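You operate a simulated robot arm through the tools that you are given. There is no shell and no other tool. Be economical: measure what you need, move in short steps, check, and stop when the job is done.

You are at the controls of a simulated robot arm. One attempt, no reset.

## Task
Put one of the black pads from the top of the brown table on the shelf under the brown table. Take the black cube and put it on the black slab. Take the cream tape roll and put it on the steel plate. Take the steel block with the largest size on its label from the top of the drawer chest and put it on the bench inside the corner fence. Fetch the blue handled jug and set it on the thin grey slab. Fetch the yellow block from the jar end of the bin bench and set it on the shelf under the bin bench. Take the orange cup on the kneader end of the bin bench and put it away on the roller bench beside the white cabinet. Take the thick cream ring on the kneader end of the bin bench and put it away on the blue bench behind the slotted frame. Take the yellow weight and leave it on the cream slab. Stack the numbered block labelled "No 59" from the middle of the plywood table on top of the numbered block labelled "No 27". Put one of the brass plates from the middle of the plywood table on the deck of the trolley. Fetch the narrow teal mould and set it on the thin black slab. Fetch the narrow pink mould and set it on the green bench before the cooling plate. Do these in any order. Set down upright: blue handled jug, orange cup, yellow weight.

The check looks at the end state, three seconds after you hand in, the way a careful person would. Anything else that was tipped, shoved, dropped, spilled or broken makes it a failure.

## Robot
A 7-joint arm with a vacuum gripper on a trunk, on a base that drives. Base frame: it is fixed to the floor where the robot stands at the start and does not move with it; the origin is under the middle of the robot, x ahead of it, y to its left, z up; the surface under the hand at the start is at about z = 760. Readings come in mm, rad, newtons and seconds.
With the tool pointing down near the work surface it reaches from about 100 to 620 mm from the robot's upright axis, wherever it stands. Its first joint turns from -1.204 to 3.002 rad. Places, roughly: bench inside the corner fence (19x15 cm) [-4280, -120, 800]; black cube (5x5x5 cm) [-1700, -200, 800]; black pad (5x5x2 cm) [500, 500, 800]; black slab (14x10x1 cm) [800, 600, 800]; blue bench behind the slotted frame (52x16 cm) [-2720, 2200, 800]; blue handled jug [-9000, 1500, 750]; brass plate (6x10x2 cm) [-6100, -4000, 800]; cream slab (14x10x1 cm) [-5100, -6700, 800]; cream tape roll (8x8x3 cm) [-4000, 2100, 300]; deck of the trolley [-4500, -2000, 300]; green bench before the cooling plate (42x23 cm) [-6220, -6700, 800]; narrow pink mould [-3750, -6250, 750]; narrow teal mould [-3750, -6000, 750]; numbered block [-5750, -4000, 750]; orange cup (7x7x9 cm) [-9100, 100, 800]; roller bench beside the white cabinet [-6700, -200, 800]; shelf under the bin bench [-9100, 800, 300]; shelf under the brown table [700, -500, 200]; steel block [-5250, 0, 1000]; steel plate (13x10x1 cm) [-4800, 0, 800]; thick cream ring (6x6x4 cm) [-9100, -100, 800]; thin black slab (15x12x2 cm) [-3400, -6100, 900]; thin grey slab (15x12x2 cm) [-4900, -200, 800]; yellow block [-9000, 1750, 750]; yellow weight (7x7x8 cm) [-5500, -4400, 800]. Payload 1.06 kg.
Tool frame: the origin (TCP) lies in the middle of the cups' lips, and z points out of the cups. The gripper has 1 cup of 24 mm across, covering 24 by 24 mm (tool x, y); the bellows give 8 mm. With the vacuum on, a cup seals on a smooth face that it is pressed against (1 to 4 N); it does not hold porous or soft things. The pull reaches 23 N.
Orientation is that of the tool frame in the base frame, as a unit quaternion [w, x, y, z]. With the cups facing straight down, the tool's x points along the base's -x, its y along +y and its z along -z.

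## Interface
- The arm moves only by the tool jog_arm. Its argument "steps" is a list of rows, each a list of 3 entries, a list of its own where there are three numbers: the turn, a rotation vector about the tool's x, y, z in units of 90 degrees (1.0 is 90 degrees), then the shift along the tool's x, y, z in units of 500 mm (1.0 is 500 mm), then the vacuum: 1 switches it on, 0 off. In form: [[[wx, wy, wz], [x, y, z], suction], ...]. A call has 1 to 10 rows; each row is the pose to reach, as a shift and turn from the pose commanded when the call began, along the tool's axes at that moment. A call with a number of a shift or a turn outside -1 to 1 is refused whole. Each row takes 0.2 s and may step no farther than 50 mm and 0.15 rad from the row before; otherwise, or with a gripper value out of range, the whole call is refused. A pose out of reach is approached as far as the arm can. The call stops where the force on the tool passes 40 N (or 10 N more than at its start, if that is more) or the arm is blocked; 0.2 s more then pass. The pull builds up within a second once a cup has sealed. Time passes only in rows, and 0.2 s behind the last, so rows that repeat a pose give it time. It gives the time, the measured TCP pose, the force on the tool (base axes) and the pull of the vacuum at its end, in the units of the frame above (readings bear some noise), with the torque about the TCP (base axes, N m) and any sound that the robot's microphone picked up.
- Cameras (640 x 400 px; columns grow to the right, rows downward): "scene" is now at [176.2, 14.3, 1149.3]; the picture's right is [0.17, -0.99, 0.00], its down [-0.67, -0.12, -0.73] and it looks along [0.72, 0.12, -0.68] (base axes); focal length 282 px, centre (320, 200). "wrist" rides on the gripper at [78, 19, -96] in the tool frame; the picture's right is [-0.24, 0.97, 0.00], its down [-0.71, -0.17, -0.69] and it looks along [-0.67, -0.16, 0.73] (tool axes); focal length 243 px, centre (320, 200). There is no depth. A picture from a camera that has moved, and an enlarged one, comes with that camera's place and axes in the base frame and with its lens.
- snapshot(camera): a new picture of that camera. No time passes.
- slide_trunk(by): slides the trunk up (or, below 0, down) by that many mm; the arm and the scene camera ride with it, the base frame stays. It gives what a move gives, with no picture.
- base_move(legs): drives the robot by 1 to 6 legs, each [ahead, left, turn to the left] in mm, mm and rad, along the robot's own axes; the way and the turn of a leg run together, so that a leg with both is an arc; at most 1500 mm and 3.142 rad a leg. The arm and the cameras ride along, it lands a little off, and it stops where it bumps. It gives what a move gives.
- aim_head(pan, tilt): turns the head with the scene camera to pan (to the left, within 1.396 rad either way) and tilt (down, from -0.506 to 1.204), counted from straight ahead of the robot. It gives what a move gives.
- inspect(camera, box): a new picture of the part [left, top, right, bottom] of that camera's present view, enlarged. No time passes.
- job_done(): hands the job in; it is judged then, once.

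Go step by step. Nothing tells you exact positions but the pictures and the camera data: compare them with the known pose of the tool, close in by small moves and look again before you grip or let go. The budget is 588 turns and 360 pictures, counting those below and the enlarged ones. Unless the task says otherwise, let go and move clear before handing in, and close with one line.

The tools are called by a JSON object that holds its "fn" and its "kwargs". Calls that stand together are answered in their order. jog_arm: Moves the arm, as the interface text tells. Its arguments: {"type":"object","properties":{"steps":{"type":"array"}},"required":["steps"]} The other tools are called the same way: slide_trunk (by) slides the trunk up or down; base_move (legs) drives the base; aim_head (pan, tilt) turns the head that bears the scene camera; snapshot (camera) takes a picture; inspect (camera, box) takes an enlarged picture of a part of a camera's view; job_done () hands the job in.

At the start:

```text
time_s: 0.0
tcp_pos: [398.3, 15.5, 953.2]
orientation: [0.0, 0.0, 1.0, 0.0]
force: [-0.1, -0.3, -0.2]
wrist_torque: [-0.01, 0.01, 0.02]
pull: 0.0
trunk travel left (down, up): [-325.0, 167.0]
robot x, y, heading: [-0.6, -1.2, -0.0]
head pan, tilt: [0.169, 0.749]
```

scene: 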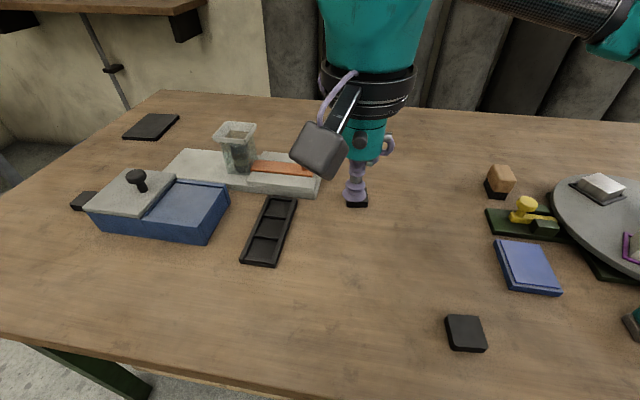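
wrist: 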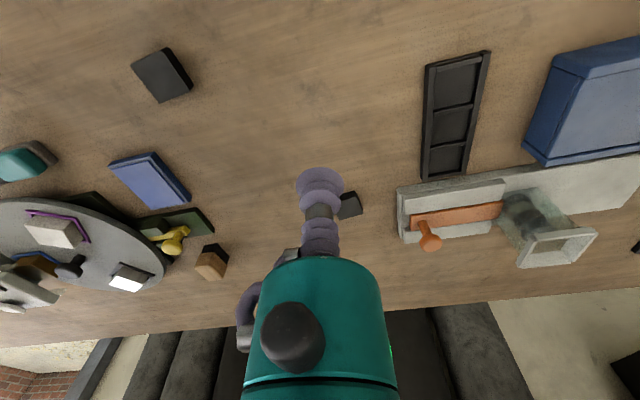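

I see the brown table with a black pad, estimated at about [353, -148, 780]. I'll move above it and check.

{"fn": "jog_arm", "kwargs": {"steps": [[[0, 0, 0], [0.02, -0.08, 0.04], 0], [[0, 0, 0], [0.045, -0.16, 0.08], 0], [[0, 0, 0], [0.07, -0.24, 0.12], 0], [[0, 0, 0], [0.09, -0.327, 0.16], 0], [[0, 0, 0], [0.09, -0.327, 0.2], 0]]}}

{"fn": "snapshot", "kwargs": {"camera": "wrist"}}

{"fn": "snapshot", "kwargs": {"camera": "scene"}}

```text
time_s: 1.2
tcp_pos: [351.7, -146.6, 854.4]
orientation: [0.001, 0.0, 1.0, 0.0]
force: [0.4, -0.2, -0.5]
wrist_torque: [0.0, 0.0, -0.01]
pull: 0.0
trunk travel left (down, up): [-325.0, 167.0]
robot x, y, heading: [-3.5, 1.6, -0.001]
head pan, tilt: [0.169, 0.749]
```

```text
357 pictures are left
camera wrist: at [274.1, -129.0, 949.1], right [0.24, 0.97, 0.0], down [0.71, -0.17, 0.69], along [0.67, -0.16, -0.73], focal length 243 px, centre (320, 200)
```

wrist: 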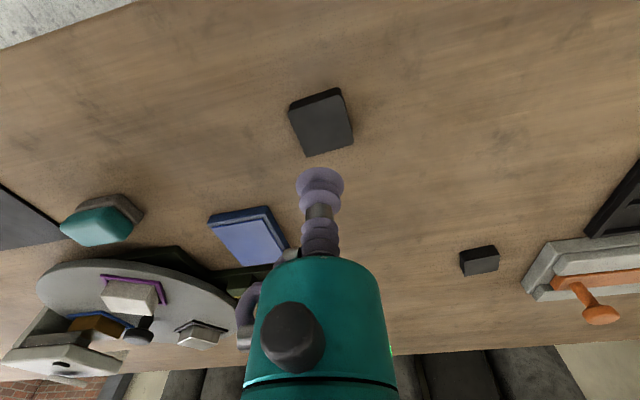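

```text
356 pictures are left
camera scene: at [176.3, 14.3, 1149.3], right [0.17, -0.99, 0.0], down [-0.67, -0.12, -0.73], along [0.72, 0.12, -0.68], focal length 282 px, centre (320, 200)
```

scene: 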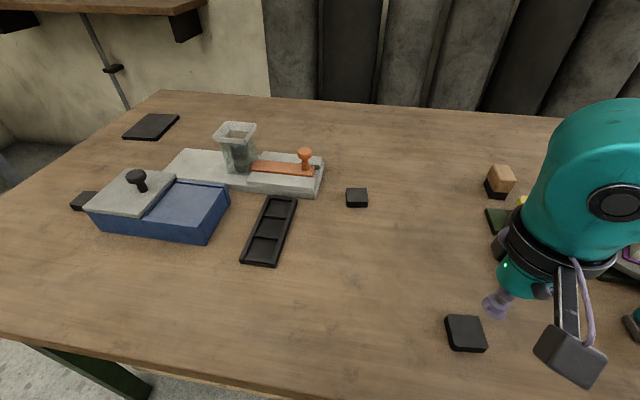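

Pad confirmed near [355, -148]; descending onto it with vacuum on.

{"fn": "jog_arm", "kwargs": {"steps": [[[0, 0, 0], [-0.006, -0.003, 0.07], 1], [[0, 0, 0], [-0.006, -0.003, 0.13], 1], [[0, 0, 0], [-0.006, -0.003, 0.15], 1], [[0, 0, 0], [-0.006, -0.003, 0.154], 1], [[0, 0, 0], [-0.006, -0.003, 0.154], 1], [[0, 0, 0], [-0.006, -0.003, 0.154], 1]]}}

```text
time_s: 2.6
tcp_pos: [356.8, -148.5, 775.7]
orientation: [0.0, 0.0, 1.0, 0.0]
force: [-0.2, -0.2, 0.5]
wrist_torque: [0.0, 0.03, 0.01]
pull: 23.4
trunk travel left (down, up): [-325.0, 167.0]
robot x, y, heading: [-1.8, -0.7, 0.001]
head pan, tilt: [0.169, 0.749]
```

Sealed. Lifting the pad and looking toward the shelf.

{"fn": "jog_arm", "kwargs": {"steps": [[[0, 0, 0], [0, 0, -0.05], 1], [[0, 0, 0], [0, 0, -0.13], 1], [[0, 0, 0], [0, 0, -0.22], 1], [[0, 0, 0], [0, 0, -0.3], 1]]}}

{"fn": "aim_head", "kwargs": {"pan": -0.9, "tilt": 0.6}}

{"fn": "snapshot", "kwargs": {"camera": "scene"}}

```text
time_s: 3.6
tcp_pos: [355.5, -149.1, 927.0]
orientation: [0.0, 0.001, 1.0, 0.0]
force: [0.1, -0.4, -1.0]
wrist_torque: [0.0, 0.01, -0.03]
pull: 22.8
trunk travel left (down, up): [-325.0, 167.0]
robot x, y, heading: [3.4, 0.2, 0.001]
head pan, tilt: [0.169, 0.749]
```

```text
time_s: 4.9
tcp_pos: [356.1, -148.4, 925.5]
orientation: [0.0, 0.0, 1.0, 0.0]
force: [0.3, 1.2, -0.4]
wrist_torque: [-0.03, -0.03, 0.01]
pull: 22.5
trunk travel left (down, up): [-325.0, 167.0]
robot x, y, heading: [1.2, -0.5, -0.002]
head pan, tilt: [-0.901, 0.6]
```

```text
355 pictures are left
camera scene: at [149.4, -68.9, 1162.1], right [-0.78, -0.62, 0.0], down [-0.35, 0.44, -0.83], along [0.51, -0.65, -0.57], focal length 282 px, centre (320, 200)
```

scene: 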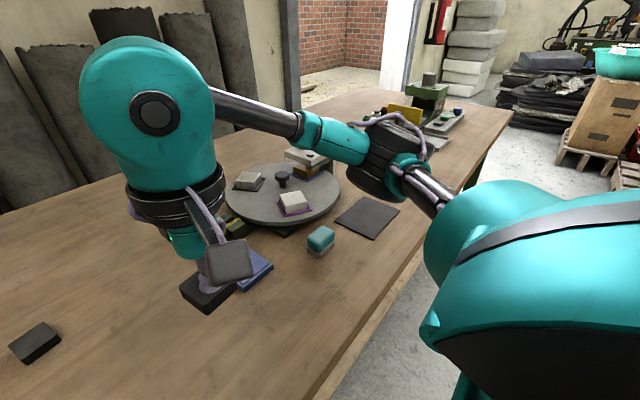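

Now I'll back off to look at the shelf under the table.

{"fn": "base_move", "kwargs": {"legs": [[-600, 0, 0]]}}

{"fn": "aim_head", "kwargs": {"pan": -0.3, "tilt": 0.5}}

{"fn": "snapshot", "kwargs": {"camera": "scene"}}

```text
time_s: 8.3
tcp_pos: [-240.4, -149.6, 926.6]
orientation: [0.0, 0.0, 1.0, 0.0]
force: [-0.9, -0.4, -0.4]
wrist_torque: [0.01, -0.01, -0.02]
pull: 23.0
trunk travel left (down, up): [-325.0, 167.0]
robot x, y, heading: [-594.5, 2.1, 0.004]
head pan, tilt: [-0.901, 0.6]
```

```text
time_s: 9.3
tcp_pos: [-241.3, -149.4, 927.1]
orientation: [-0.001, 0.0, 1.0, 0.0]
force: [0.0, -0.9, 0.0]
wrist_torque: [0.01, -0.04, -0.02]
pull: 22.7
trunk travel left (down, up): [-325.0, 167.0]
robot x, y, heading: [-598.6, 1.9, 0.0]
head pan, tilt: [-0.3, 0.499]
```

```text
354 pictures are left
camera scene: at [-415.1, -26.7, 1171.2], right [-0.3, -0.96, 0.0], down [-0.46, 0.14, -0.88], along [0.84, -0.26, -0.48], focal length 282 px, centre (320, 200)
```

scene: 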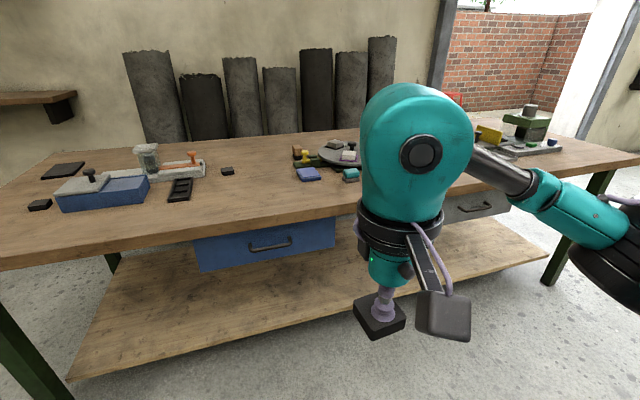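

The shelf is a wide plank with its front at about x≈390 and z≈200, and it is open to the left of the blue drawer. I'll shift left, lower the trunk and arm, then reach in.

{"fn": "base_move", "kwargs": {"legs": [[100, 260, 0]]}}

{"fn": "slide_trunk", "kwargs": {"by": -320}}

{"fn": "jog_arm", "kwargs": {"steps": [[[0, 0, 0], [0, 0.08, 0.04], 1], [[0, 0, 0], [0, 0.16, 0.08], 1], [[0, 0, 0], [0, 0.24, 0.12], 1], [[0, 0, 0], [0, 0.3, 0.18], 1], [[0, 0, 0], [0, 0.3, 0.27], 1], [[0, 0, 0], [0, 0.3, 0.36], 1], [[0, 0, 0], [0, 0.3, 0.45], 1], [[0, 0, 0], [0, 0.3, 0.5], 1]]}}

{"fn": "aim_head", "kwargs": {"pan": 0.0, "tilt": 0.7}}

{"fn": "snapshot", "kwargs": {"camera": "scene"}}

{"fn": "snapshot", "kwargs": {"camera": "wrist"}}

```text
time_s: 12.2
tcp_pos: [-141.0, 110.1, 926.1]
orientation: [0.0, 0.0, 1.0, -0.001]
force: [0.7, -0.2, -0.6]
wrist_torque: [-0.01, 0.01, 0.01]
pull: 22.4
trunk travel left (down, up): [-325.0, 167.0]
robot x, y, heading: [-495.7, 261.4, -0.002]
head pan, tilt: [-0.3, 0.499]
```

```text
time_s: 15.3
tcp_pos: [-140.9, 109.6, 607.3]
orientation: [0.001, 0.0, 1.0, 0.0]
force: [0.8, 0.7, -0.5]
wrist_torque: [0.01, -0.03, -0.05]
pull: 23.6
trunk travel left (down, up): [-5.0, 487.0]
robot x, y, heading: [-501.9, 256.1, 0.002]
head pan, tilt: [-0.3, 0.499]
```

```text
time_s: 17.1
tcp_pos: [-142.1, 259.2, 355.6]
orientation: [0.0, -0.001, 1.0, 0.0]
force: [0.4, 0.1, -0.2]
wrist_torque: [-0.01, 0.02, 0.03]
pull: 23.2
trunk travel left (down, up): [-5.0, 487.0]
robot x, y, heading: [-496.5, 257.2, 0.0]
head pan, tilt: [-0.3, 0.499]
```

```text
time_s: 17.9
tcp_pos: [-140.8, 259.1, 356.0]
orientation: [0.0, 0.001, 1.0, 0.0]
force: [0.1, 1.4, 0.3]
wrist_torque: [0.01, 0.02, -0.02]
pull: 22.9
trunk travel left (down, up): [-5.0, 487.0]
robot x, y, heading: [-495.0, 260.2, 0.004]
head pan, tilt: [0.0, 0.7]
```

```text
353 pictures are left
camera scene: at [-225.5, 259.1, 827.2], right [0.0, -1.0, 0.0], down [-0.64, 0.0, -0.77], along [0.77, 0.0, -0.64], focal length 282 px, centre (320, 200)
```

scene: 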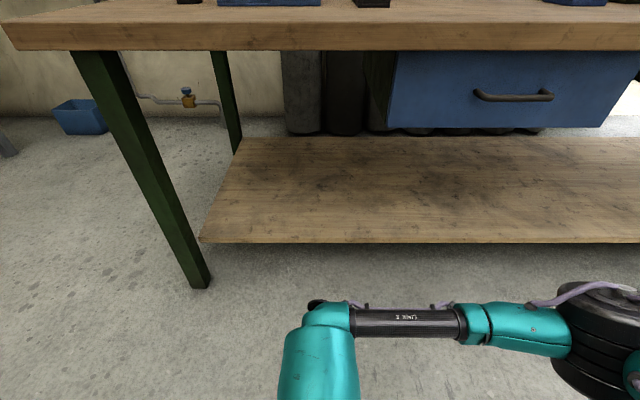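

```text
352 pictures are left
camera wrist: at [-219.3, 278.0, 452.1], right [0.23, 0.97, 0.0], down [0.71, -0.17, 0.69], along [0.67, -0.16, -0.73], focal length 243 px, centre (320, 200)
```

wrist: 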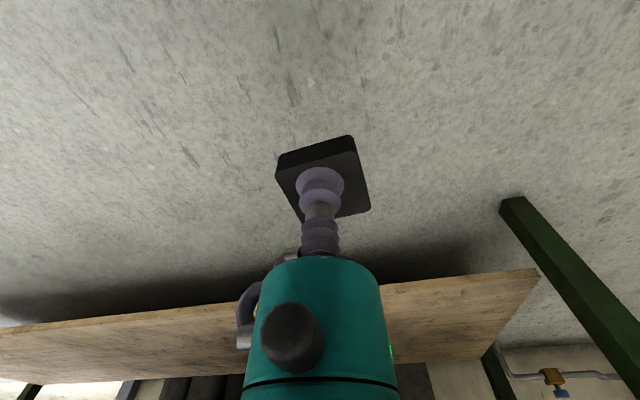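

The shelf front is around x≈325, z≈205. I'll shift left clear of the drawer, lower further and then go in.

{"fn": "jog_arm", "kwargs": {"steps": [[[0, 0, 0], [0, 0, 0.08], 1], [[0, 0, 0], [0, 0, 0.16], 1], [[0, 0, 0], [0, 0, 0.18], 1]]}}

{"fn": "base_move", "kwargs": {"legs": [[0, 150, 0], [350, 0, 0]]}}

{"fn": "snapshot", "kwargs": {"camera": "scene"}}

{"fn": "snapshot", "kwargs": {"camera": "wrist"}}

```text
time_s: 18.7
tcp_pos: [-140.8, 258.4, 265.7]
orientation: [0.0, 0.0, 1.0, 0.0]
force: [0.0, -0.7, 0.4]
wrist_torque: [0.0, 0.03, -0.02]
pull: 23.4
trunk travel left (down, up): [-5.0, 487.0]
robot x, y, heading: [-502.1, 257.7, 0.004]
head pan, tilt: [0.0, 0.7]
```

```text
time_s: 22.6
tcp_pos: [208.8, 410.0, 265.5]
orientation: [0.0, -0.001, 1.0, 0.0]
force: [0.8, -0.4, -1.4]
wrist_torque: [0.0, -0.05, 0.0]
pull: 23.1
trunk travel left (down, up): [-5.0, 487.0]
robot x, y, heading: [-149.2, 406.4, 0.005]
head pan, tilt: [0.0, 0.7]
```

```text
351 pictures are left
camera scene: at [123.6, 409.6, 827.2], right [0.0, -1.0, 0.0], down [-0.64, 0.0, -0.77], along [0.76, 0.0, -0.64], focal length 282 px, centre (320, 200)
```

scene: 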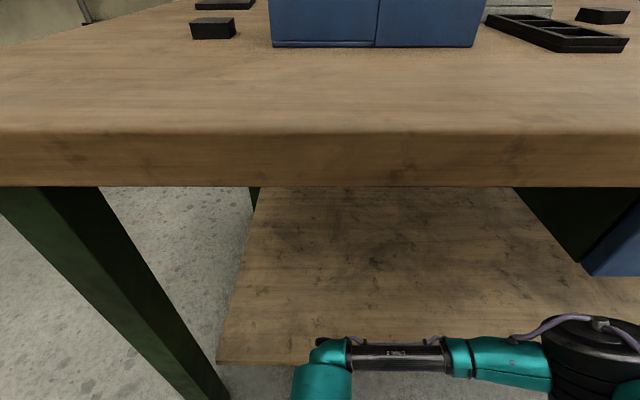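

```text
350 pictures are left
camera wrist: at [129.9, 427.8, 362.4], right [0.23, 0.97, 0.0], down [0.71, -0.17, 0.69], along [0.67, -0.16, -0.73], focal length 243 px, centre (320, 200)
```

wrist: 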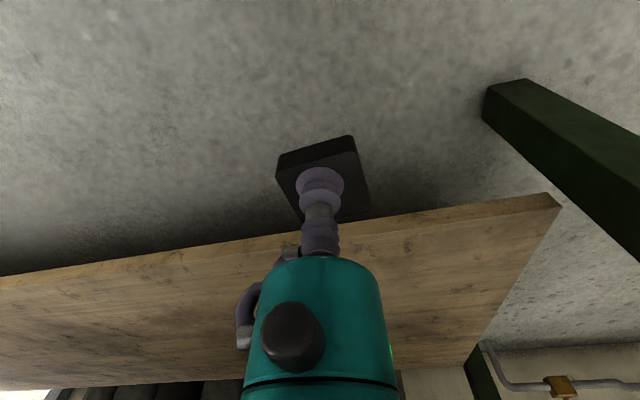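

Driving further in and extending the arm over the shelf.

{"fn": "base_move", "kwargs": {"legs": [[150, 0, 0]]}}

{"fn": "jog_arm", "kwargs": {"steps": [[[0, 0, 0], [-0.08, 0, 0], 1], [[0, 0, 0], [-0.16, 0, 0], 1], [[0, 0, 0], [-0.22, 0, 0], 1]]}}

{"fn": "snapshot", "kwargs": {"camera": "wrist"}}

{"fn": "snapshot", "kwargs": {"camera": "scene"}}

```text
time_s: 23.7
tcp_pos: [268.7, 409.1, 257.3]
orientation: [-0.021, 0.004, 1.0, -0.001]
force: [0.4, 0.1, -0.2]
wrist_torque: [0.03, 0.02, -0.04]
pull: 23.0
trunk travel left (down, up): [-5.0, 487.0]
robot x, y, heading: [-67.9, 409.0, -0.003]
head pan, tilt: [0.0, 0.7]
stopped in leg 1: the robot was blocked; the commanded pose is now the measured one
```

```text
time_s: 24.7
tcp_pos: [339.4, 394.0, 228.2]
orientation: [-0.063, 0.015, 0.998, 0.0]
force: [-0.5, -0.1, -1.1]
wrist_torque: [-0.02, -0.04, -0.02]
pull: 22.8
trunk travel left (down, up): [-5.0, 487.0]
robot x, y, heading: [-68.2, 406.9, -0.013]
head pan, tilt: [0.0, 0.7]
stopped in row 3: the arm was blocked; the commanded pose is now the measured one
```

```text
349 pictures are left
camera wrist: at [275.6, 414.1, 333.2], right [0.26, 0.96, -0.03], down [0.78, -0.19, 0.59], along [0.56, -0.18, -0.81], focal length 243 px, centre (320, 200)
```

wrist: 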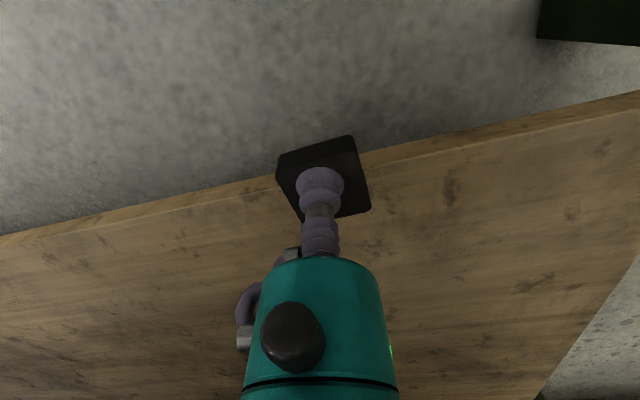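

```text
348 pictures are left
camera scene: at [202.1, 400.0, 827.1], right [-0.01, -1.0, 0.0], down [-0.65, 0.01, -0.76], along [0.76, -0.01, -0.65], focal length 282 px, centre (320, 200)
```

scene: 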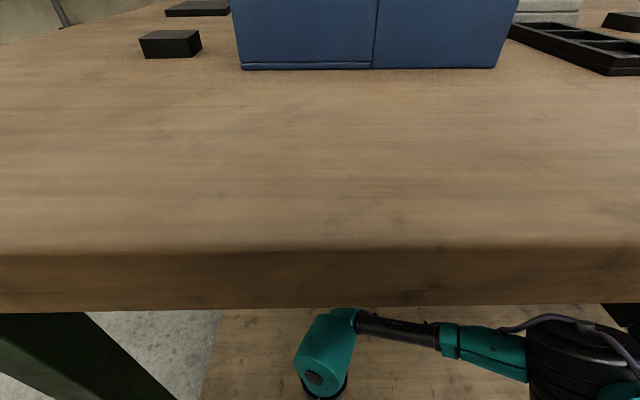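

The arm's elbow was blocked, probably by the drawer. I'll back out, straighten the tool, and use a longer reach from farther back.

{"fn": "jog_arm", "kwargs": {"steps": [[[0, 0, 0], [0.04, 0, -0.04], 1], [[0, -0.04, -0.01], [0.1, 0, -0.06], 1], [[0, -0.08, -0.019], [0.14, 0, -0.06], 1]]}}

{"fn": "base_move", "kwargs": {"legs": [[-200, 0, 0.013]]}}

{"fn": "snapshot", "kwargs": {"camera": "scene"}}

```text
time_s: 25.5
tcp_pos: [257.3, 402.5, 263.9]
orientation: [-0.012, -0.004, 1.0, 0.0]
force: [0.4, 0.4, -0.3]
wrist_torque: [-0.02, -0.01, 0.0]
pull: 22.9
trunk travel left (down, up): [-5.0, 487.0]
robot x, y, heading: [-71.6, 406.0, -0.018]
head pan, tilt: [0.0, 0.7]
```

```text
time_s: 27.1
tcp_pos: [79.4, 403.4, 268.4]
orientation: [0.004, -0.008, 1.0, -0.003]
force: [0.2, -0.2, -0.2]
wrist_torque: [0.01, 0.01, -0.01]
pull: 22.3
trunk travel left (down, up): [-5.0, 487.0]
robot x, y, heading: [-270.8, 407.2, -0.003]
head pan, tilt: [0.0, 0.7]
```

```text
347 pictures are left
camera scene: at [1.7, 408.9, 827.2], right [0.0, -1.0, 0.0], down [-0.64, 0.0, -0.76], along [0.76, 0.0, -0.64], focal length 282 px, centre (320, 200)
```

scene: 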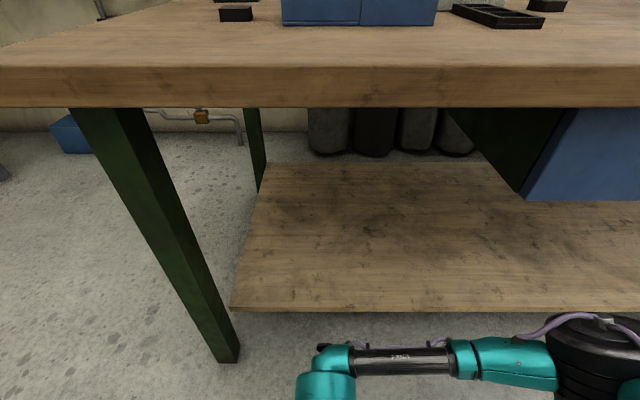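

{"fn": "jog_arm", "kwargs": {"steps": [[[0, 0, 0], [-0.09, 0, 0], 1], [[0, 0, 0], [-0.18, 0, 0], 1], [[0, 0, 0], [-0.27, 0, 0], 1], [[0, 0, 0], [-0.36, 0, 0], 1], [[0, 0, 0], [-0.4, 0, 0], 1]]}}

{"fn": "snapshot", "kwargs": {"camera": "scene"}}

```text
time_s: 28.3
tcp_pos: [281.6, 405.1, 270.9]
orientation: [0.005, -0.008, 1.0, -0.002]
force: [0.2, 0.5, -0.3]
wrist_torque: [0.0, 0.02, -0.01]
pull: 23.2
trunk travel left (down, up): [-5.0, 487.0]
robot x, y, heading: [-269.8, 406.3, 0.0]
head pan, tilt: [0.0, 0.7]
```

```text
346 pictures are left
camera scene: at [1.6, 408.9, 827.2], right [0.0, -1.0, 0.0], down [-0.64, 0.0, -0.76], along [0.76, 0.0, -0.64], focal length 282 px, centre (320, 200)
```

scene: 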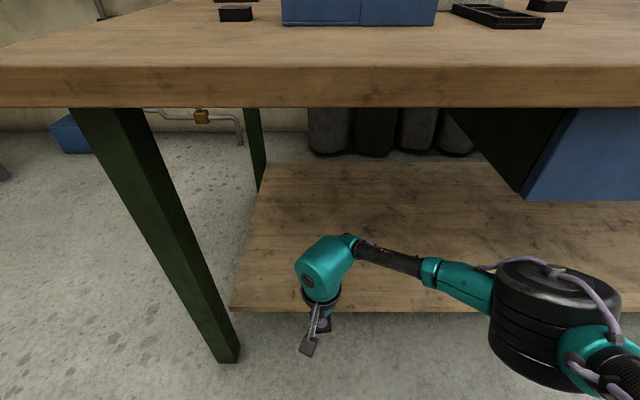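

{"fn": "base_move", "kwargs": {"legs": [[165, 0, 0]]}}

{"fn": "snapshot", "kwargs": {"camera": "wrist"}}

```text
time_s: 29.7
tcp_pos: [445.1, 405.5, 270.0]
orientation: [0.004, -0.008, 1.0, -0.003]
force: [0.2, 1.1, -0.4]
wrist_torque: [0.01, 0.02, 0.04]
pull: 22.9
trunk travel left (down, up): [-5.0, 487.0]
robot x, y, heading: [-104.9, 405.0, 0.006]
head pan, tilt: [0.0, 0.7]
```

```text
345 pictures are left
camera wrist: at [365.3, 424.1, 365.3], right [0.22, 0.98, 0.0], down [0.7, -0.16, 0.69], along [0.67, -0.15, -0.72], focal length 243 px, centre (320, 200)
```

wrist: 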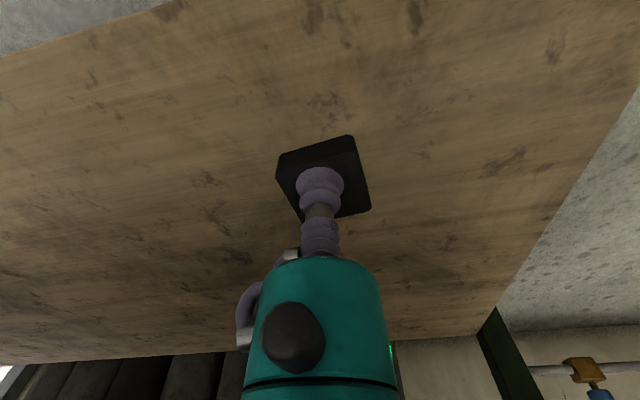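

Over the shelf. Descending carefully in stages watching force.

{"fn": "jog_arm", "kwargs": {"steps": [[[0, 0, 0], [0, 0, 0.04], 1], [[0, 0, 0], [0, 0, 0.08], 1], [[0, 0, 0], [0, 0, 0.1], 1]]}}

```text
time_s: 30.5
tcp_pos: [445.8, 405.4, 220.3]
orientation: [0.004, -0.01, 1.0, -0.002]
force: [0.0, 0.0, 0.3]
wrist_torque: [-0.02, -0.02, -0.01]
pull: 22.9
trunk travel left (down, up): [-5.0, 487.0]
robot x, y, heading: [-105.7, 404.3, 0.002]
head pan, tilt: [0.0, 0.7]
```

{"fn": "jog_arm", "kwargs": {"steps": [[[0, 0, 0], [0, 0, 0.012], 1], [[0, 0, 0], [0, 0, 0.022], 1]]}}

{"fn": "snapshot", "kwargs": {"camera": "wrist"}}

```text
time_s: 31.1
tcp_pos: [445.5, 407.0, 208.5]
orientation: [0.005, -0.007, 1.0, -0.003]
force: [-0.1, 0.7, -0.4]
wrist_torque: [0.01, -0.01, -0.03]
pull: 23.1
trunk travel left (down, up): [-5.0, 487.0]
robot x, y, heading: [-107.1, 405.9, 0.004]
head pan, tilt: [0.0, 0.7]
```

```text
344 pictures are left
camera wrist: at [365.7, 423.6, 304.2], right [0.22, 0.98, 0.0], down [0.71, -0.16, 0.69], along [0.67, -0.15, -0.72], focal length 243 px, centre (320, 200)
```

wrist: 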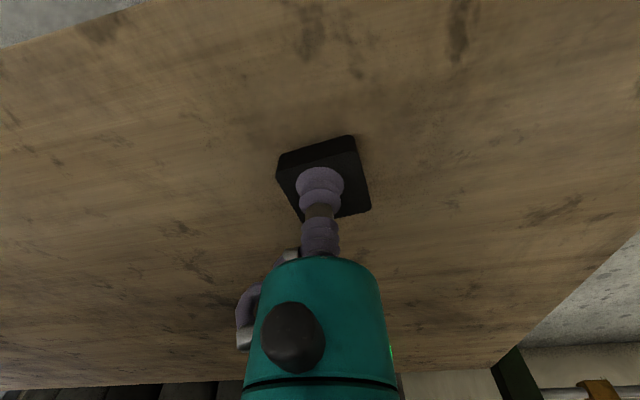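

{"fn": "jog_arm", "kwargs": {"steps": [[[0, 0, 0], [0, 0, 0.008], 1], [[0, 0, 0], [0, 0, 0.016], 1]]}}

{"fn": "jog_arm", "kwargs": {"steps": [[[0, 0, 0], [0, 0, 0.008], 1], [[0, 0, 0], [0, 0, 0.012], 1]]}}

```text
time_s: 31.7
tcp_pos: [444.1, 406.7, 200.8]
orientation: [0.004, -0.007, 1.0, -0.003]
force: [0.9, 0.4, 0.6]
wrist_torque: [0.02, -0.03, -0.01]
pull: 22.6
trunk travel left (down, up): [-5.0, 487.0]
robot x, y, heading: [-107.0, 407.2, 0.002]
head pan, tilt: [0.0, 0.7]
```

```text
time_s: 32.3
tcp_pos: [446.5, 406.5, 195.3]
orientation: [0.005, -0.008, 1.0, -0.003]
force: [-1.0, -4.1, 17.7]
wrist_torque: [0.06, 0.03, -0.04]
pull: 23.0
trunk travel left (down, up): [-5.0, 487.0]
robot x, y, heading: [-103.5, 410.3, -0.001]
head pan, tilt: [0.0, 0.7]
```

Contact with the shelf. Releasing.

{"fn": "jog_arm", "kwargs": {"steps": [[[0, 0, 0], [0, 0, -0.004], 1], [[0, 0, 0], [0, 0, -0.004], 0], [[0, 0, 0], [0, 0, -0.004], 0], [[0, 0, 0], [0, 0, -0.004], 0], [[0, 0, 0], [0, 0, -0.02], 0], [[0, 0, 0], [0, 0, -0.1], 0], [[0, 0, 0], [0, 0, -0.16], 0]]}}

{"fn": "snapshot", "kwargs": {"camera": "wrist"}}

```text
time_s: 33.9
tcp_pos: [444.1, 406.7, 274.1]
orientation: [0.004, -0.008, 1.0, -0.003]
force: [-0.4, 0.7, -0.3]
wrist_torque: [0.04, -0.02, 0.0]
pull: 0.0
trunk travel left (down, up): [-5.0, 487.0]
robot x, y, heading: [-105.2, 409.1, 0.002]
head pan, tilt: [0.0, 0.7]
```

```text
343 pictures are left
camera wrist: at [365.1, 424.1, 369.7], right [0.22, 0.98, 0.0], down [0.71, -0.16, 0.69], along [0.67, -0.15, -0.72], focal length 243 px, centre (320, 200)
```

wrist: 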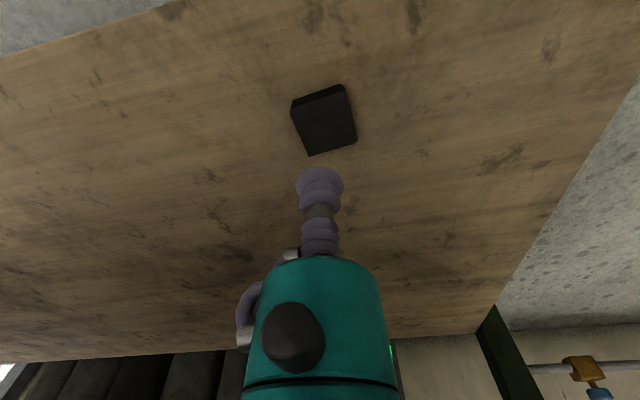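

Pad is on the shelf. Backing out and raising up.

{"fn": "base_move", "kwargs": {"legs": [[-400, 0, 0]]}}

{"fn": "slide_trunk", "kwargs": {"by": 320}}

{"fn": "jog_arm", "kwargs": {"steps": [[[0, 0, 0], [0.03, -0.03, -0.08], 0], [[0, 0, 0], [0.07, -0.06, -0.16], 0], [[0, 0, 0], [0.12, -0.1, -0.23], 0], [[0, 0, 0], [0.16, -0.14, -0.3], 0], [[0, 0, 0], [0.2, -0.18, -0.37], 0], [[0, 0, 0], [0.24, -0.22, -0.44], 0], [[0, 0, 0], [0.28, -0.26, -0.51], 0], [[0, 0, 0], [0.32, -0.3, -0.57], 0], [[0, 0, 0], [0.36, -0.3, -0.65], 0], [[0, 0, 0], [0.4, -0.3, -0.7], 0]]}}

{"fn": "base_move", "kwargs": {"legs": [[-100, 0, 0], [0, 0, 3.1416]]}}

{"fn": "aim_head", "kwargs": {"pan": 0.0, "tilt": 0.3}}

{"fn": "snapshot", "kwargs": {"camera": "scene"}}

```text
time_s: 36.4
tcp_pos: [42.4, 407.1, 274.8]
orientation: [0.004, -0.011, 1.0, -0.002]
force: [0.1, -0.3, 0.0]
wrist_torque: [0.03, 0.02, 0.0]
pull: 0.0
trunk travel left (down, up): [-5.0, 487.0]
robot x, y, heading: [-510.5, 407.1, 0.005]
head pan, tilt: [0.0, 0.7]
```

```text
time_s: 39.6
tcp_pos: [43.3, 406.5, 593.8]
orientation: [0.004, -0.011, 1.0, -0.003]
force: [0.4, -0.2, 0.0]
wrist_torque: [0.0, -0.03, -0.04]
pull: 0.1
trunk travel left (down, up): [-325.0, 167.0]
robot x, y, heading: [-500.0, 409.2, 0.007]
head pan, tilt: [0.0, 0.7]
```

```text
time_s: 41.8
tcp_pos: [-158.4, 255.5, 945.0]
orientation: [0.004, -0.009, 1.0, -0.002]
force: [-0.6, -0.2, 0.5]
wrist_torque: [0.0, -0.01, -0.02]
pull: 0.2
trunk travel left (down, up): [-325.0, 167.0]
robot x, y, heading: [-506.1, 410.7, 0.003]
head pan, tilt: [0.0, 0.7]
```

```text
refused: 3.1416 is not a number from -3.14159 to 3.14159
```

```text
time_s: 42.6
tcp_pos: [-157.9, 256.3, 944.9]
orientation: [0.004, -0.011, 1.0, -0.002]
force: [-0.4, -0.1, 1.0]
wrist_torque: [0.01, 0.06, 0.01]
pull: 0.1
trunk travel left (down, up): [-325.0, 167.0]
robot x, y, heading: [-506.7, 406.9, 0.0]
head pan, tilt: [0.0, 0.3]
```

```text
342 pictures are left
camera scene: at [-318.8, 408.8, 1189.5], right [0.01, -1.0, 0.0], down [-0.3, 0.0, -0.96], along [0.95, 0.0, -0.3], focal length 282 px, centre (320, 200)
```

scene: 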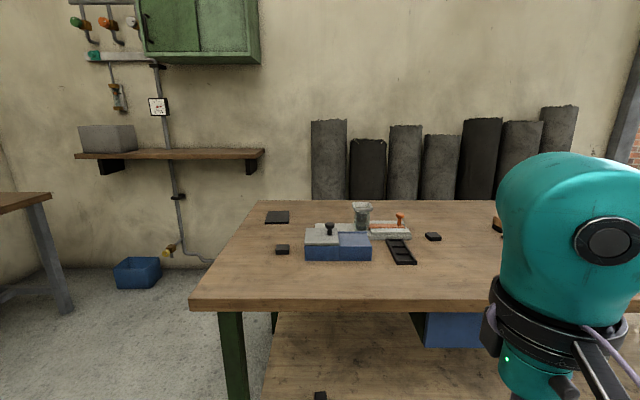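

{"fn": "base_move", "kwargs": {"legs": [[-100, 0, 0], [0, 0, 3.14]]}}

{"fn": "snapshot", "kwargs": {"camera": "scene"}}

{"fn": "aim_head", "kwargs": {"pan": 0.9, "tilt": 0.25}}

{"fn": "snapshot", "kwargs": {"camera": "scene"}}

{"fn": "aim_head", "kwargs": {"pan": -0.9, "tilt": 0.25}}

{"fn": "snapshot", "kwargs": {"camera": "scene"}}

```text
time_s: 51.1
tcp_pos: [-951.7, 568.9, 945.2]
orientation: [-0.003, 1.0, -0.006, -0.005]
force: [-0.2, 0.4, -0.4]
wrist_torque: [0.03, -0.03, -0.02]
pull: 0.0
trunk travel left (down, up): [-325.0, 167.0]
robot x, y, heading: [-608.9, 408.8, 3.119]
head pan, tilt: [0.0, 0.3]
```

```text
341 pictures are left
camera scene: at [-798.1, 412.1, 1189.6], right [0.03, 1.0, 0.0], down [0.3, -0.01, -0.96], along [-0.95, 0.02, -0.3], focal length 282 px, centre (320, 200)
```

scene: 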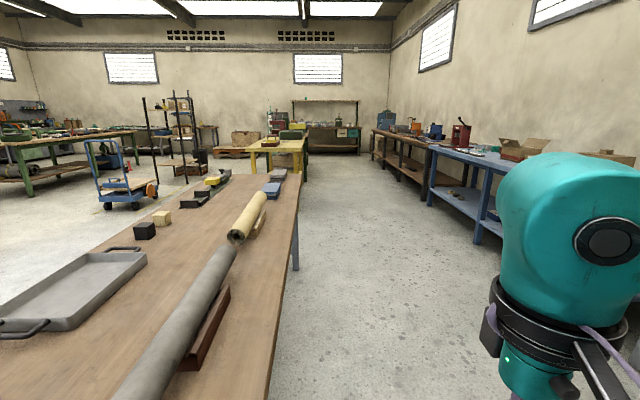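

```text
time_s: 52.3
tcp_pos: [-951.9, 569.1, 944.8]
orientation: [-0.002, 1.0, -0.005, -0.004]
force: [0.7, 0.0, 0.1]
wrist_torque: [0.03, 0.0, -0.02]
pull: 0.1
trunk travel left (down, up): [-325.0, 167.0]
robot x, y, heading: [-606.6, 407.2, 3.119]
head pan, tilt: [0.901, 0.25]
```

```text
340 pictures are left
camera scene: at [-764.6, 338.1, 1194.3], right [-0.77, 0.64, 0.0], down [0.16, 0.19, -0.97], along [-0.62, -0.74, -0.25], focal length 282 px, centre (320, 200)
```

scene: 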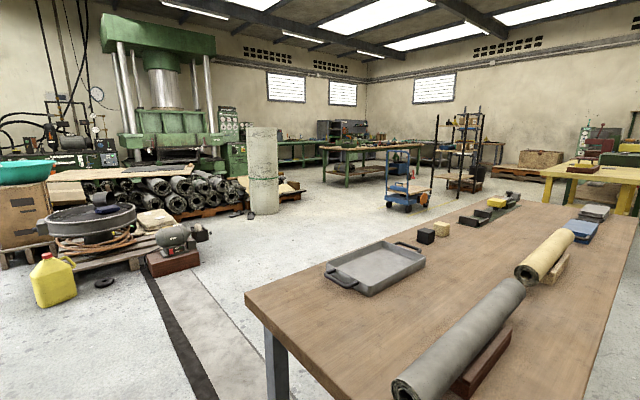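

```text
time_s: 54.1
tcp_pos: [-951.5, 568.5, 945.2]
orientation: [-0.003, 1.0, -0.006, -0.005]
force: [-0.8, 0.1, -1.2]
wrist_torque: [0.01, 0.0, 0.02]
pull: 0.0
trunk travel left (down, up): [-325.0, 167.0]
robot x, y, heading: [-605.8, 411.5, 3.116]
head pan, tilt: [-0.901, 0.25]
```

```text
339 pictures are left
camera scene: at [-760.9, 484.3, 1194.3], right [0.8, 0.6, 0.0], down [0.15, -0.2, -0.97], along [-0.58, 0.77, -0.25], focal length 282 px, centre (320, 200)
```

scene: 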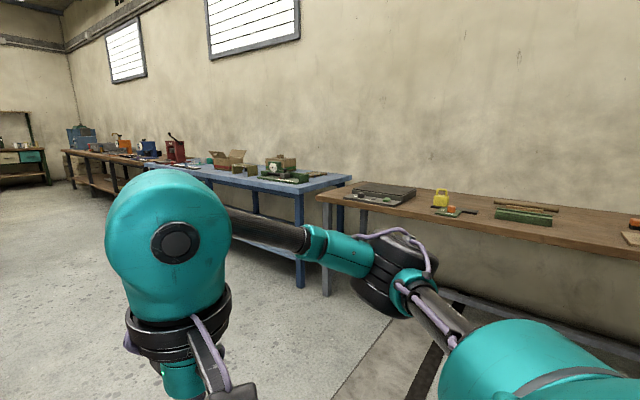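

The black cube is at about [-1707, -170] on the table to the west, whose edges are y≈-295..325. I'll go round to its south side and face +y.

{"fn": "base_move", "kwargs": {"legs": [[0, 1080, 0], [0, 0, -1.546], [0, 1080, 0]]}}

{"fn": "aim_head", "kwargs": {"pan": 0.0, "tilt": 0.7}}

{"fn": "snapshot", "kwargs": {"camera": "scene"}}

```text
time_s: 76.8
tcp_pos: [-1545.2, -325.9, 944.8]
orientation: [-0.005, 0.711, -0.703, -0.002]
force: [0.2, 0.0, -0.9]
wrist_torque: [0.04, 0.01, -0.01]
pull: 0.1
trunk travel left (down, up): [-325.0, 167.0]
robot x, y, heading: [-1697.1, -677.7, 1.567]
head pan, tilt: [-0.901, 0.25]
```

```text
time_s: 78.0
tcp_pos: [-1544.3, -326.0, 944.4]
orientation: [-0.005, 0.711, -0.703, -0.001]
force: [0.5, -0.1, 0.1]
wrist_torque: [-0.01, -0.02, 0.03]
pull: 0.0
trunk travel left (down, up): [-325.0, 167.0]
robot x, y, heading: [-1699.3, -671.4, 1.571]
head pan, tilt: [0.0, 0.7]
```

```text
338 pictures are left
camera scene: at [-1700.6, -492.3, 1153.5], right [1.0, 0.0, 0.0], down [0.0, -0.64, -0.77], along [0.0, 0.77, -0.64], focal length 282 px, centre (320, 200)
```

scene: 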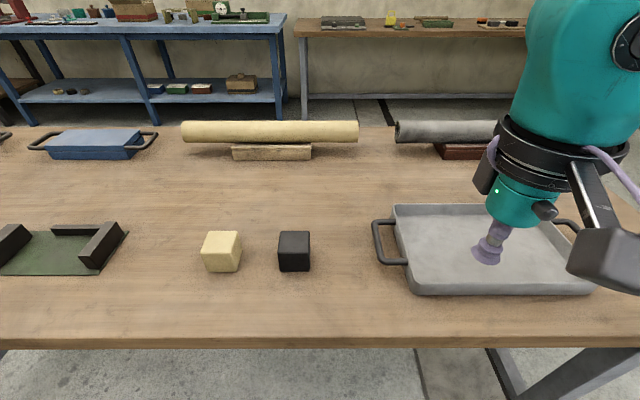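

{"fn": "jog_arm", "kwargs": {"steps": [[[0, 0, 0], [-0.05, 0.08, 0], 0], [[0, 0, 0], [-0.1, 0.16, 0.0], 0], [[0, 0, 0], [-0.15, 0.24, 0.03], 0], [[0, 0, 0], [-0.2, 0.31, 0.07], 0], [[0, 0, 0], [-0.25, 0.37, 0.11], 0], [[0, 0, 0], [-0.29, 0.393, 0.15], 0]]}}

{"fn": "snapshot", "kwargs": {"camera": "wrist"}}

```text
time_s: 79.4
tcp_pos: [-1741.9, -181.4, 869.1]
orientation: [-0.005, 0.712, -0.703, -0.001]
force: [-0.1, 0.2, 0.2]
wrist_torque: [0.01, -0.02, 0.04]
pull: 0.0
trunk travel left (down, up): [-325.0, 167.0]
robot x, y, heading: [-1700.4, -673.0, 1.567]
head pan, tilt: [0.0, 0.7]
```

```text
337 pictures are left
camera wrist: at [-1761.8, -261.3, 963.8], right [-0.97, 0.22, 0.0], down [0.16, 0.7, 0.69], along [0.16, 0.67, -0.72], focal length 243 px, centre (320, 200)
```

wrist: 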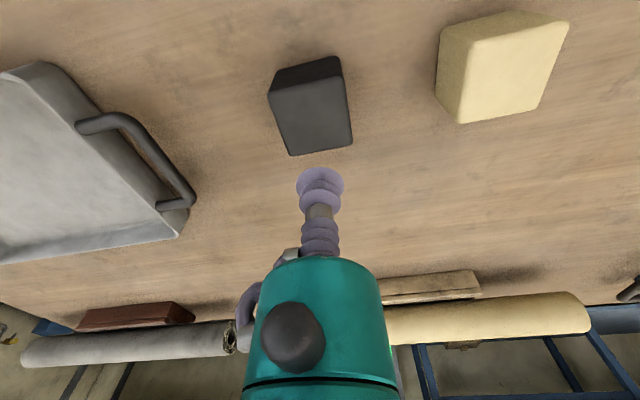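

{"fn": "jog_arm", "kwargs": {"steps": [[[0, 0, 0], [0.02, -0.004, 0.06], 1], [[0, 0, 0], [0.02, -0.004, 0.11], 1], [[0, 0, 0], [0.02, -0.004, 0.122], 1], [[0, 0, 0], [0.02, -0.004, 0.126], 1], [[0, 0, 0], [0.02, -0.004, 0.126], 1]]}}

```text
time_s: 80.6
tcp_pos: [-1739.3, -193.8, 807.7]
orientation: [-0.005, 0.711, -0.703, -0.002]
force: [1.4, -4.0, 16.6]
wrist_torque: [-0.06, 0.05, -0.02]
pull: 22.7
trunk travel left (down, up): [-325.0, 167.0]
robot x, y, heading: [-1698.8, -674.8, 1.57]
head pan, tilt: [0.0, 0.7]
```

Cube sealed. Lifting, tucking, and travelling to the left end of the brown table.

{"fn": "jog_arm", "kwargs": {"steps": [[[0, 0, 0], [0, 0, -0.05], 1], [[0, 0, 0], [0, 0, -0.14], 1], [[0, 0, 0], [0.02, 0, -0.22], 1], [[0, 0, 0], [0.1, 0, -0.27], 1], [[0, 0, 0], [0.19, -0.02, -0.29], 1], [[0, 0, 0], [0.25, -0.08, -0.29], 1]]}}

{"fn": "base_move", "kwargs": {"legs": [[0, -1100, 0], [900, 0, 0], [850, 0, 0], [0, 0, 3.14], [0, 1371, 0]]}}

{"fn": "snapshot", "kwargs": {"camera": "scene"}}

```text
time_s: 82.0
tcp_pos: [-1698.0, -317.8, 949.5]
orientation: [-0.005, 0.711, -0.703, -0.002]
force: [-0.6, -0.2, -1.0]
wrist_torque: [0.0, -0.02, -0.02]
pull: 22.9
trunk travel left (down, up): [-325.0, 167.0]
robot x, y, heading: [-1699.8, -676.3, 1.562]
head pan, tilt: [0.0, 0.7]
```

```text
time_s: 119.6
tcp_pos: [794.0, 767.9, 950.1]
orientation: [0.001, 0.684, 0.73, -0.004]
force: [0.7, 0.4, -1.1]
wrist_torque: [0.03, 0.01, 0.03]
pull: 23.1
trunk travel left (down, up): [-325.0, 167.0]
robot x, y, heading: [776.6, 1124.4, -1.517]
head pan, tilt: [0.0, 0.7]
```

```text
336 pictures are left
camera scene: at [783.5, 943.4, 1153.4], right [-1.0, -0.05, 0.0], down [-0.03, 0.64, -0.76], along [0.04, -0.76, -0.64], focal length 282 px, centre (320, 200)
```

scene: 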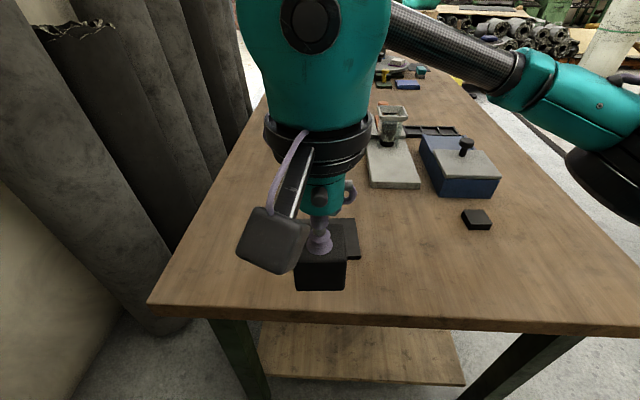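

{"fn": "base_move", "kwargs": {"legs": [[60, 0, -0.05]]}}

{"fn": "snapshot", "kwargs": {"camera": "wrist"}}

{"fn": "snapshot", "kwargs": {"camera": "scene"}}

```text
time_s: 120.6
tcp_pos: [776.7, 707.1, 949.2]
orientation: [0.002, 0.703, 0.711, -0.005]
force: [0.3, 0.4, -0.7]
wrist_torque: [0.0, 0.01, -0.02]
pull: 22.5
trunk travel left (down, up): [-325.0, 167.0]
robot x, y, heading: [774.9, 1063.2, -1.573]
head pan, tilt: [0.0, 0.7]
```

```text
335 pictures are left
camera wrist: at [795.7, 785.4, 1044.6], right [0.97, -0.22, 0.0], down [-0.16, -0.7, 0.69], along [-0.16, -0.67, -0.72], focal length 243 px, centre (320, 200)
```

wrist: 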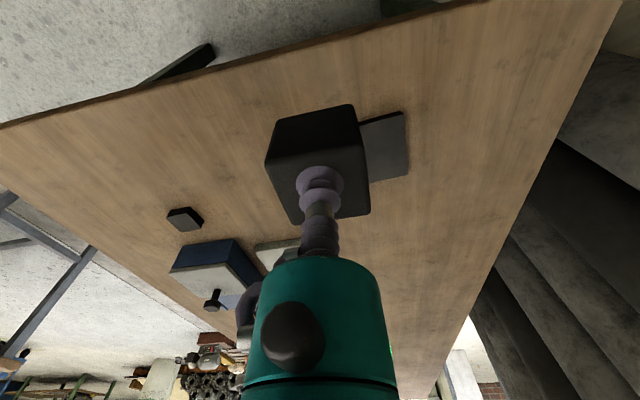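

```text
334 pictures are left
camera scene: at [775.7, 882.7, 1153.3], right [-1.0, 0.0, 0.0], down [0.0, 0.64, -0.76], along [0.0, -0.76, -0.64], focal length 282 px, centre (320, 200)
```

scene: 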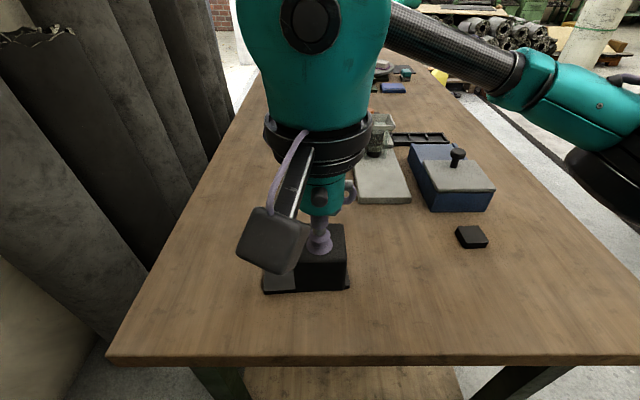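

Slab centre is at about (798, 594). Moving the cube over it and lowering.

{"fn": "jog_arm", "kwargs": {"steps": [[[0, 0, 0], [-0.08, 0.02, 0], 1], [[0, 0, 0], [-0.16, 0.042, 0], 1], [[0, 0, 0], [-0.226, 0.042, 0.04], 1], [[0, 0, 0], [-0.226, 0.042, 0.12], 1], [[0, 0, 0], [-0.226, 0.042, 0.2], 1], [[0, 0, 0], [-0.226, 0.042, 0.236], 1]]}}

{"fn": "snapshot", "kwargs": {"camera": "wrist"}}

{"fn": "snapshot", "kwargs": {"camera": "scene"}}

```text
time_s: 122.0
tcp_pos: [800.2, 592.7, 830.3]
orientation: [0.001, 0.703, 0.711, -0.005]
force: [-1.0, -0.4, -1.2]
wrist_torque: [-0.04, 0.02, 0.03]
pull: 22.9
trunk travel left (down, up): [-325.0, 167.0]
robot x, y, heading: [780.0, 1062.5, -1.572]
head pan, tilt: [0.0, 0.7]
```

```text
333 pictures are left
camera wrist: at [818.1, 671.7, 926.4], right [0.97, -0.22, 0.0], down [-0.16, -0.7, 0.69], along [-0.16, -0.67, -0.72], focal length 243 px, centre (320, 200)
```

wrist: 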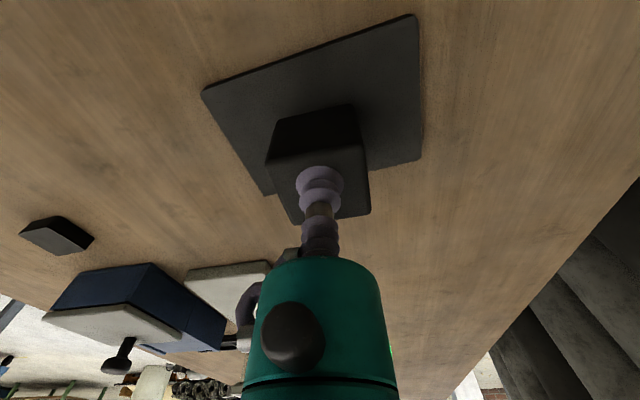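

```text
332 pictures are left
camera scene: at [775.7, 883.2, 1153.4], right [-1.0, 0.0, 0.0], down [0.0, 0.64, -0.76], along [0.0, -0.76, -0.64], focal length 282 px, centre (320, 200)
```

scene: 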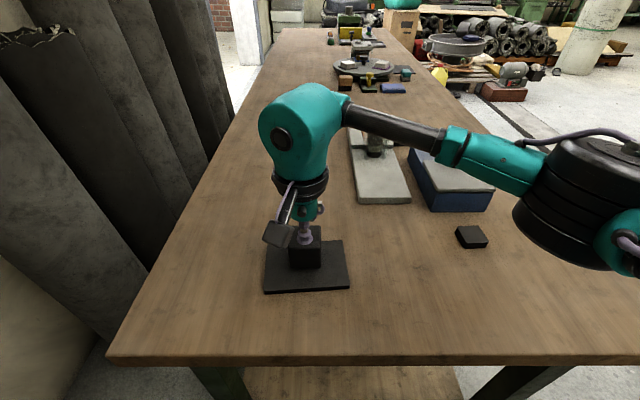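

{"fn": "jog_arm", "kwargs": {"steps": [[[0, 0, 0], [0, 0, 0.01], 1], [[0, 0, 0], [0, 0, 0.018], 1]]}}

```text
time_s: 122.6
tcp_pos: [800.1, 592.3, 823.2]
orientation: [0.001, 0.702, 0.712, -0.005]
force: [0.3, 0.1, -1.2]
wrist_torque: [-0.01, -0.01, -0.03]
pull: 22.8
trunk travel left (down, up): [-325.0, 167.0]
robot x, y, heading: [780.3, 1060.1, -1.574]
head pan, tilt: [0.0, 0.7]
```

{"fn": "jog_arm", "kwargs": {"steps": [[[0, 0, 0], [0, 0, 0.006], 1], [[0, 0, 0], [0, 0, 0.01], 1]]}}

```text
time_s: 123.2
tcp_pos: [799.4, 594.0, 819.6]
orientation: [0.002, 0.702, 0.712, -0.005]
force: [-1.2, -0.9, 7.9]
wrist_torque: [0.02, -0.04, -0.02]
pull: 22.9
trunk travel left (down, up): [-325.0, 167.0]
robot x, y, heading: [775.1, 1065.0, -1.573]
head pan, tilt: [0.0, 0.7]
```

Cube touches the slab. Releasing and moving clear.

{"fn": "jog_arm", "kwargs": {"steps": [[[0, 0, 0], [0, 0, -0.003], 0], [[0, 0, 0], [0, 0, -0.003], 0], [[0, 0, 0], [0, 0, -0.003], 0], [[0, 0, 0], [0, 0, -0.02], 0], [[0, 0, 0], [0, 0, -0.1], 0], [[0, 0, 0], [0, 0, -0.18], 0], [[0, 0, 0], [0.06, 0, -0.25], 0], [[0, 0, 0], [0.16, 0, -0.25], 0], [[0, 0, 0], [0.24, 0, -0.25], 0]]}}

{"fn": "snapshot", "kwargs": {"camera": "scene"}}

```text
time_s: 125.2
tcp_pos: [799.2, 715.8, 941.7]
orientation: [0.001, 0.702, 0.712, -0.005]
force: [0.0, 1.5, 0.1]
wrist_torque: [0.01, 0.02, -0.01]
pull: 0.0
trunk travel left (down, up): [-325.0, 167.0]
robot x, y, heading: [777.4, 1065.8, -1.573]
head pan, tilt: [0.0, 0.7]
```

```text
331 pictures are left
camera scene: at [775.7, 883.4, 1153.5], right [-1.0, 0.0, 0.0], down [0.0, 0.64, -0.77], along [0.0, -0.77, -0.64], focal length 282 px, centre (320, 200)
```

scene: 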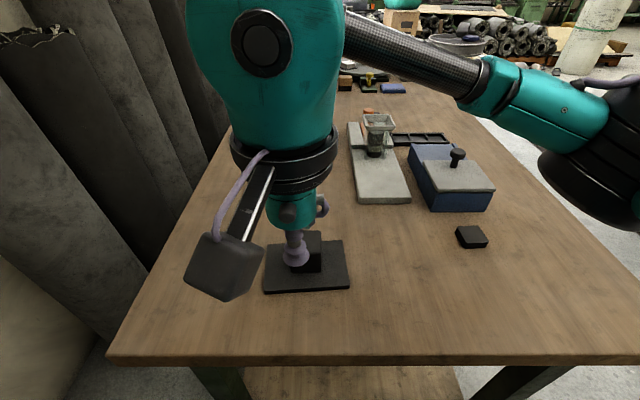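

Cube is on the slab. Next the tape roll; travelling west along the lane facing the north benches.

{"fn": "base_move", "kwargs": {"legs": [[-50, 0, 0], [0, 0, 3.14], [0, 1500, 0], [0, 1500, 0], [0, 1000, 0]]}}

{"fn": "aim_head", "kwargs": {"pan": 0.6, "tilt": 0.3}}

{"fn": "snapshot", "kwargs": {"camera": "scene"}}

```text
time_s: 167.9
tcp_pos: [-3245.5, 1459.6, 941.9]
orientation: [-0.005, 0.718, -0.696, -0.002]
force: [0.2, -1.3, -0.4]
wrist_torque: [0.01, 0.01, 0.0]
pull: 0.0
trunk travel left (down, up): [-325.0, 167.0]
robot x, y, heading: [-3217.8, 1110.3, 1.586]
head pan, tilt: [0.0, 0.7]
```

```text
time_s: 168.9
tcp_pos: [-3244.6, 1460.3, 942.8]
orientation: [-0.005, 0.718, -0.696, -0.001]
force: [0.2, 0.2, -0.6]
wrist_torque: [0.03, -0.03, -0.01]
pull: 0.1
trunk travel left (down, up): [-325.0, 167.0]
robot x, y, heading: [-3215.0, 1108.0, 1.589]
head pan, tilt: [0.6, 0.3]
```

```text
330 pictures are left
camera scene: at [-3274.5, 1284.0, 1189.5], right [0.82, 0.58, 0.0], down [0.17, -0.24, -0.96], along [-0.55, 0.78, -0.3], focal length 282 px, centre (320, 200)
```

scene: 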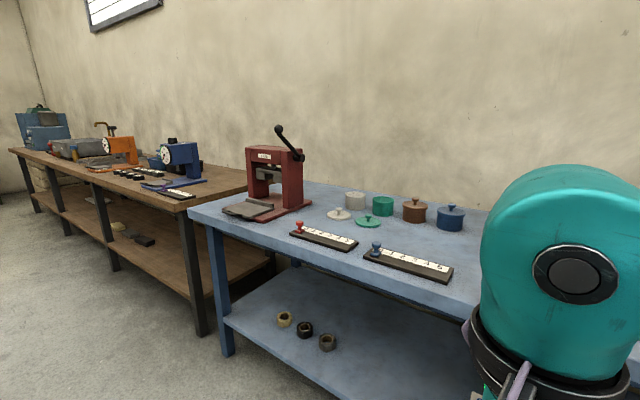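

The cream tape roll is on the lower shelf of the blue bench at about (-4003, 2050). I'll drive in front of it for a closer look.

{"fn": "base_move", "kwargs": {"legs": [[0, 780, -0.015], [120, 0, 0]]}}

{"fn": "slide_trunk", "kwargs": {"by": -320}}

{"fn": "aim_head", "kwargs": {"pan": 0.0, "tilt": 0.6}}

{"fn": "snapshot", "kwargs": {"camera": "scene"}}

```text
time_s: 177.0
tcp_pos: [-4023.7, 1572.8, 941.4]
orientation: [-0.005, 0.714, -0.7, -0.002]
force: [-0.9, 0.8, 0.0]
wrist_torque: [0.02, -0.01, 0.0]
pull: 0.1
trunk travel left (down, up): [-325.0, 167.0]
robot x, y, heading: [-4002.2, 1225.6, 1.571]
head pan, tilt: [0.6, 0.3]
```

```text
time_s: 180.2
tcp_pos: [-4024.2, 1571.6, 622.4]
orientation: [-0.005, 0.714, -0.7, -0.002]
force: [-0.3, -1.0, 0.1]
wrist_torque: [0.0, 0.0, -0.02]
pull: 0.0
trunk travel left (down, up): [-5.0, 487.0]
robot x, y, heading: [-4000.8, 1222.8, 1.577]
head pan, tilt: [0.6, 0.3]
```

```text
time_s: 181.2
tcp_pos: [-4024.7, 1572.5, 621.0]
orientation: [-0.004, 0.715, -0.7, -0.001]
force: [0.1, 0.2, -0.6]
wrist_torque: [0.01, -0.02, -0.02]
pull: 0.1
trunk travel left (down, up): [-5.0, 487.0]
robot x, y, heading: [-3997.9, 1222.0, 1.572]
head pan, tilt: [0.0, 0.6]
```

```text
329 pictures are left
camera scene: at [-4002.2, 1500.0, 835.9], right [1.0, 0.0, 0.0], down [0.0, -0.56, -0.83], along [0.0, 0.83, -0.56], focal length 282 px, centre (320, 200)
```

scene: 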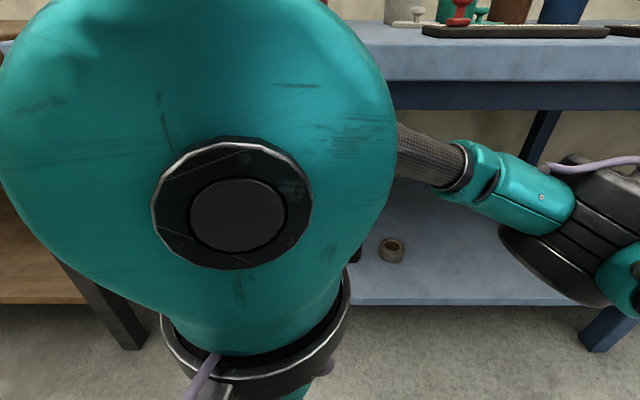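

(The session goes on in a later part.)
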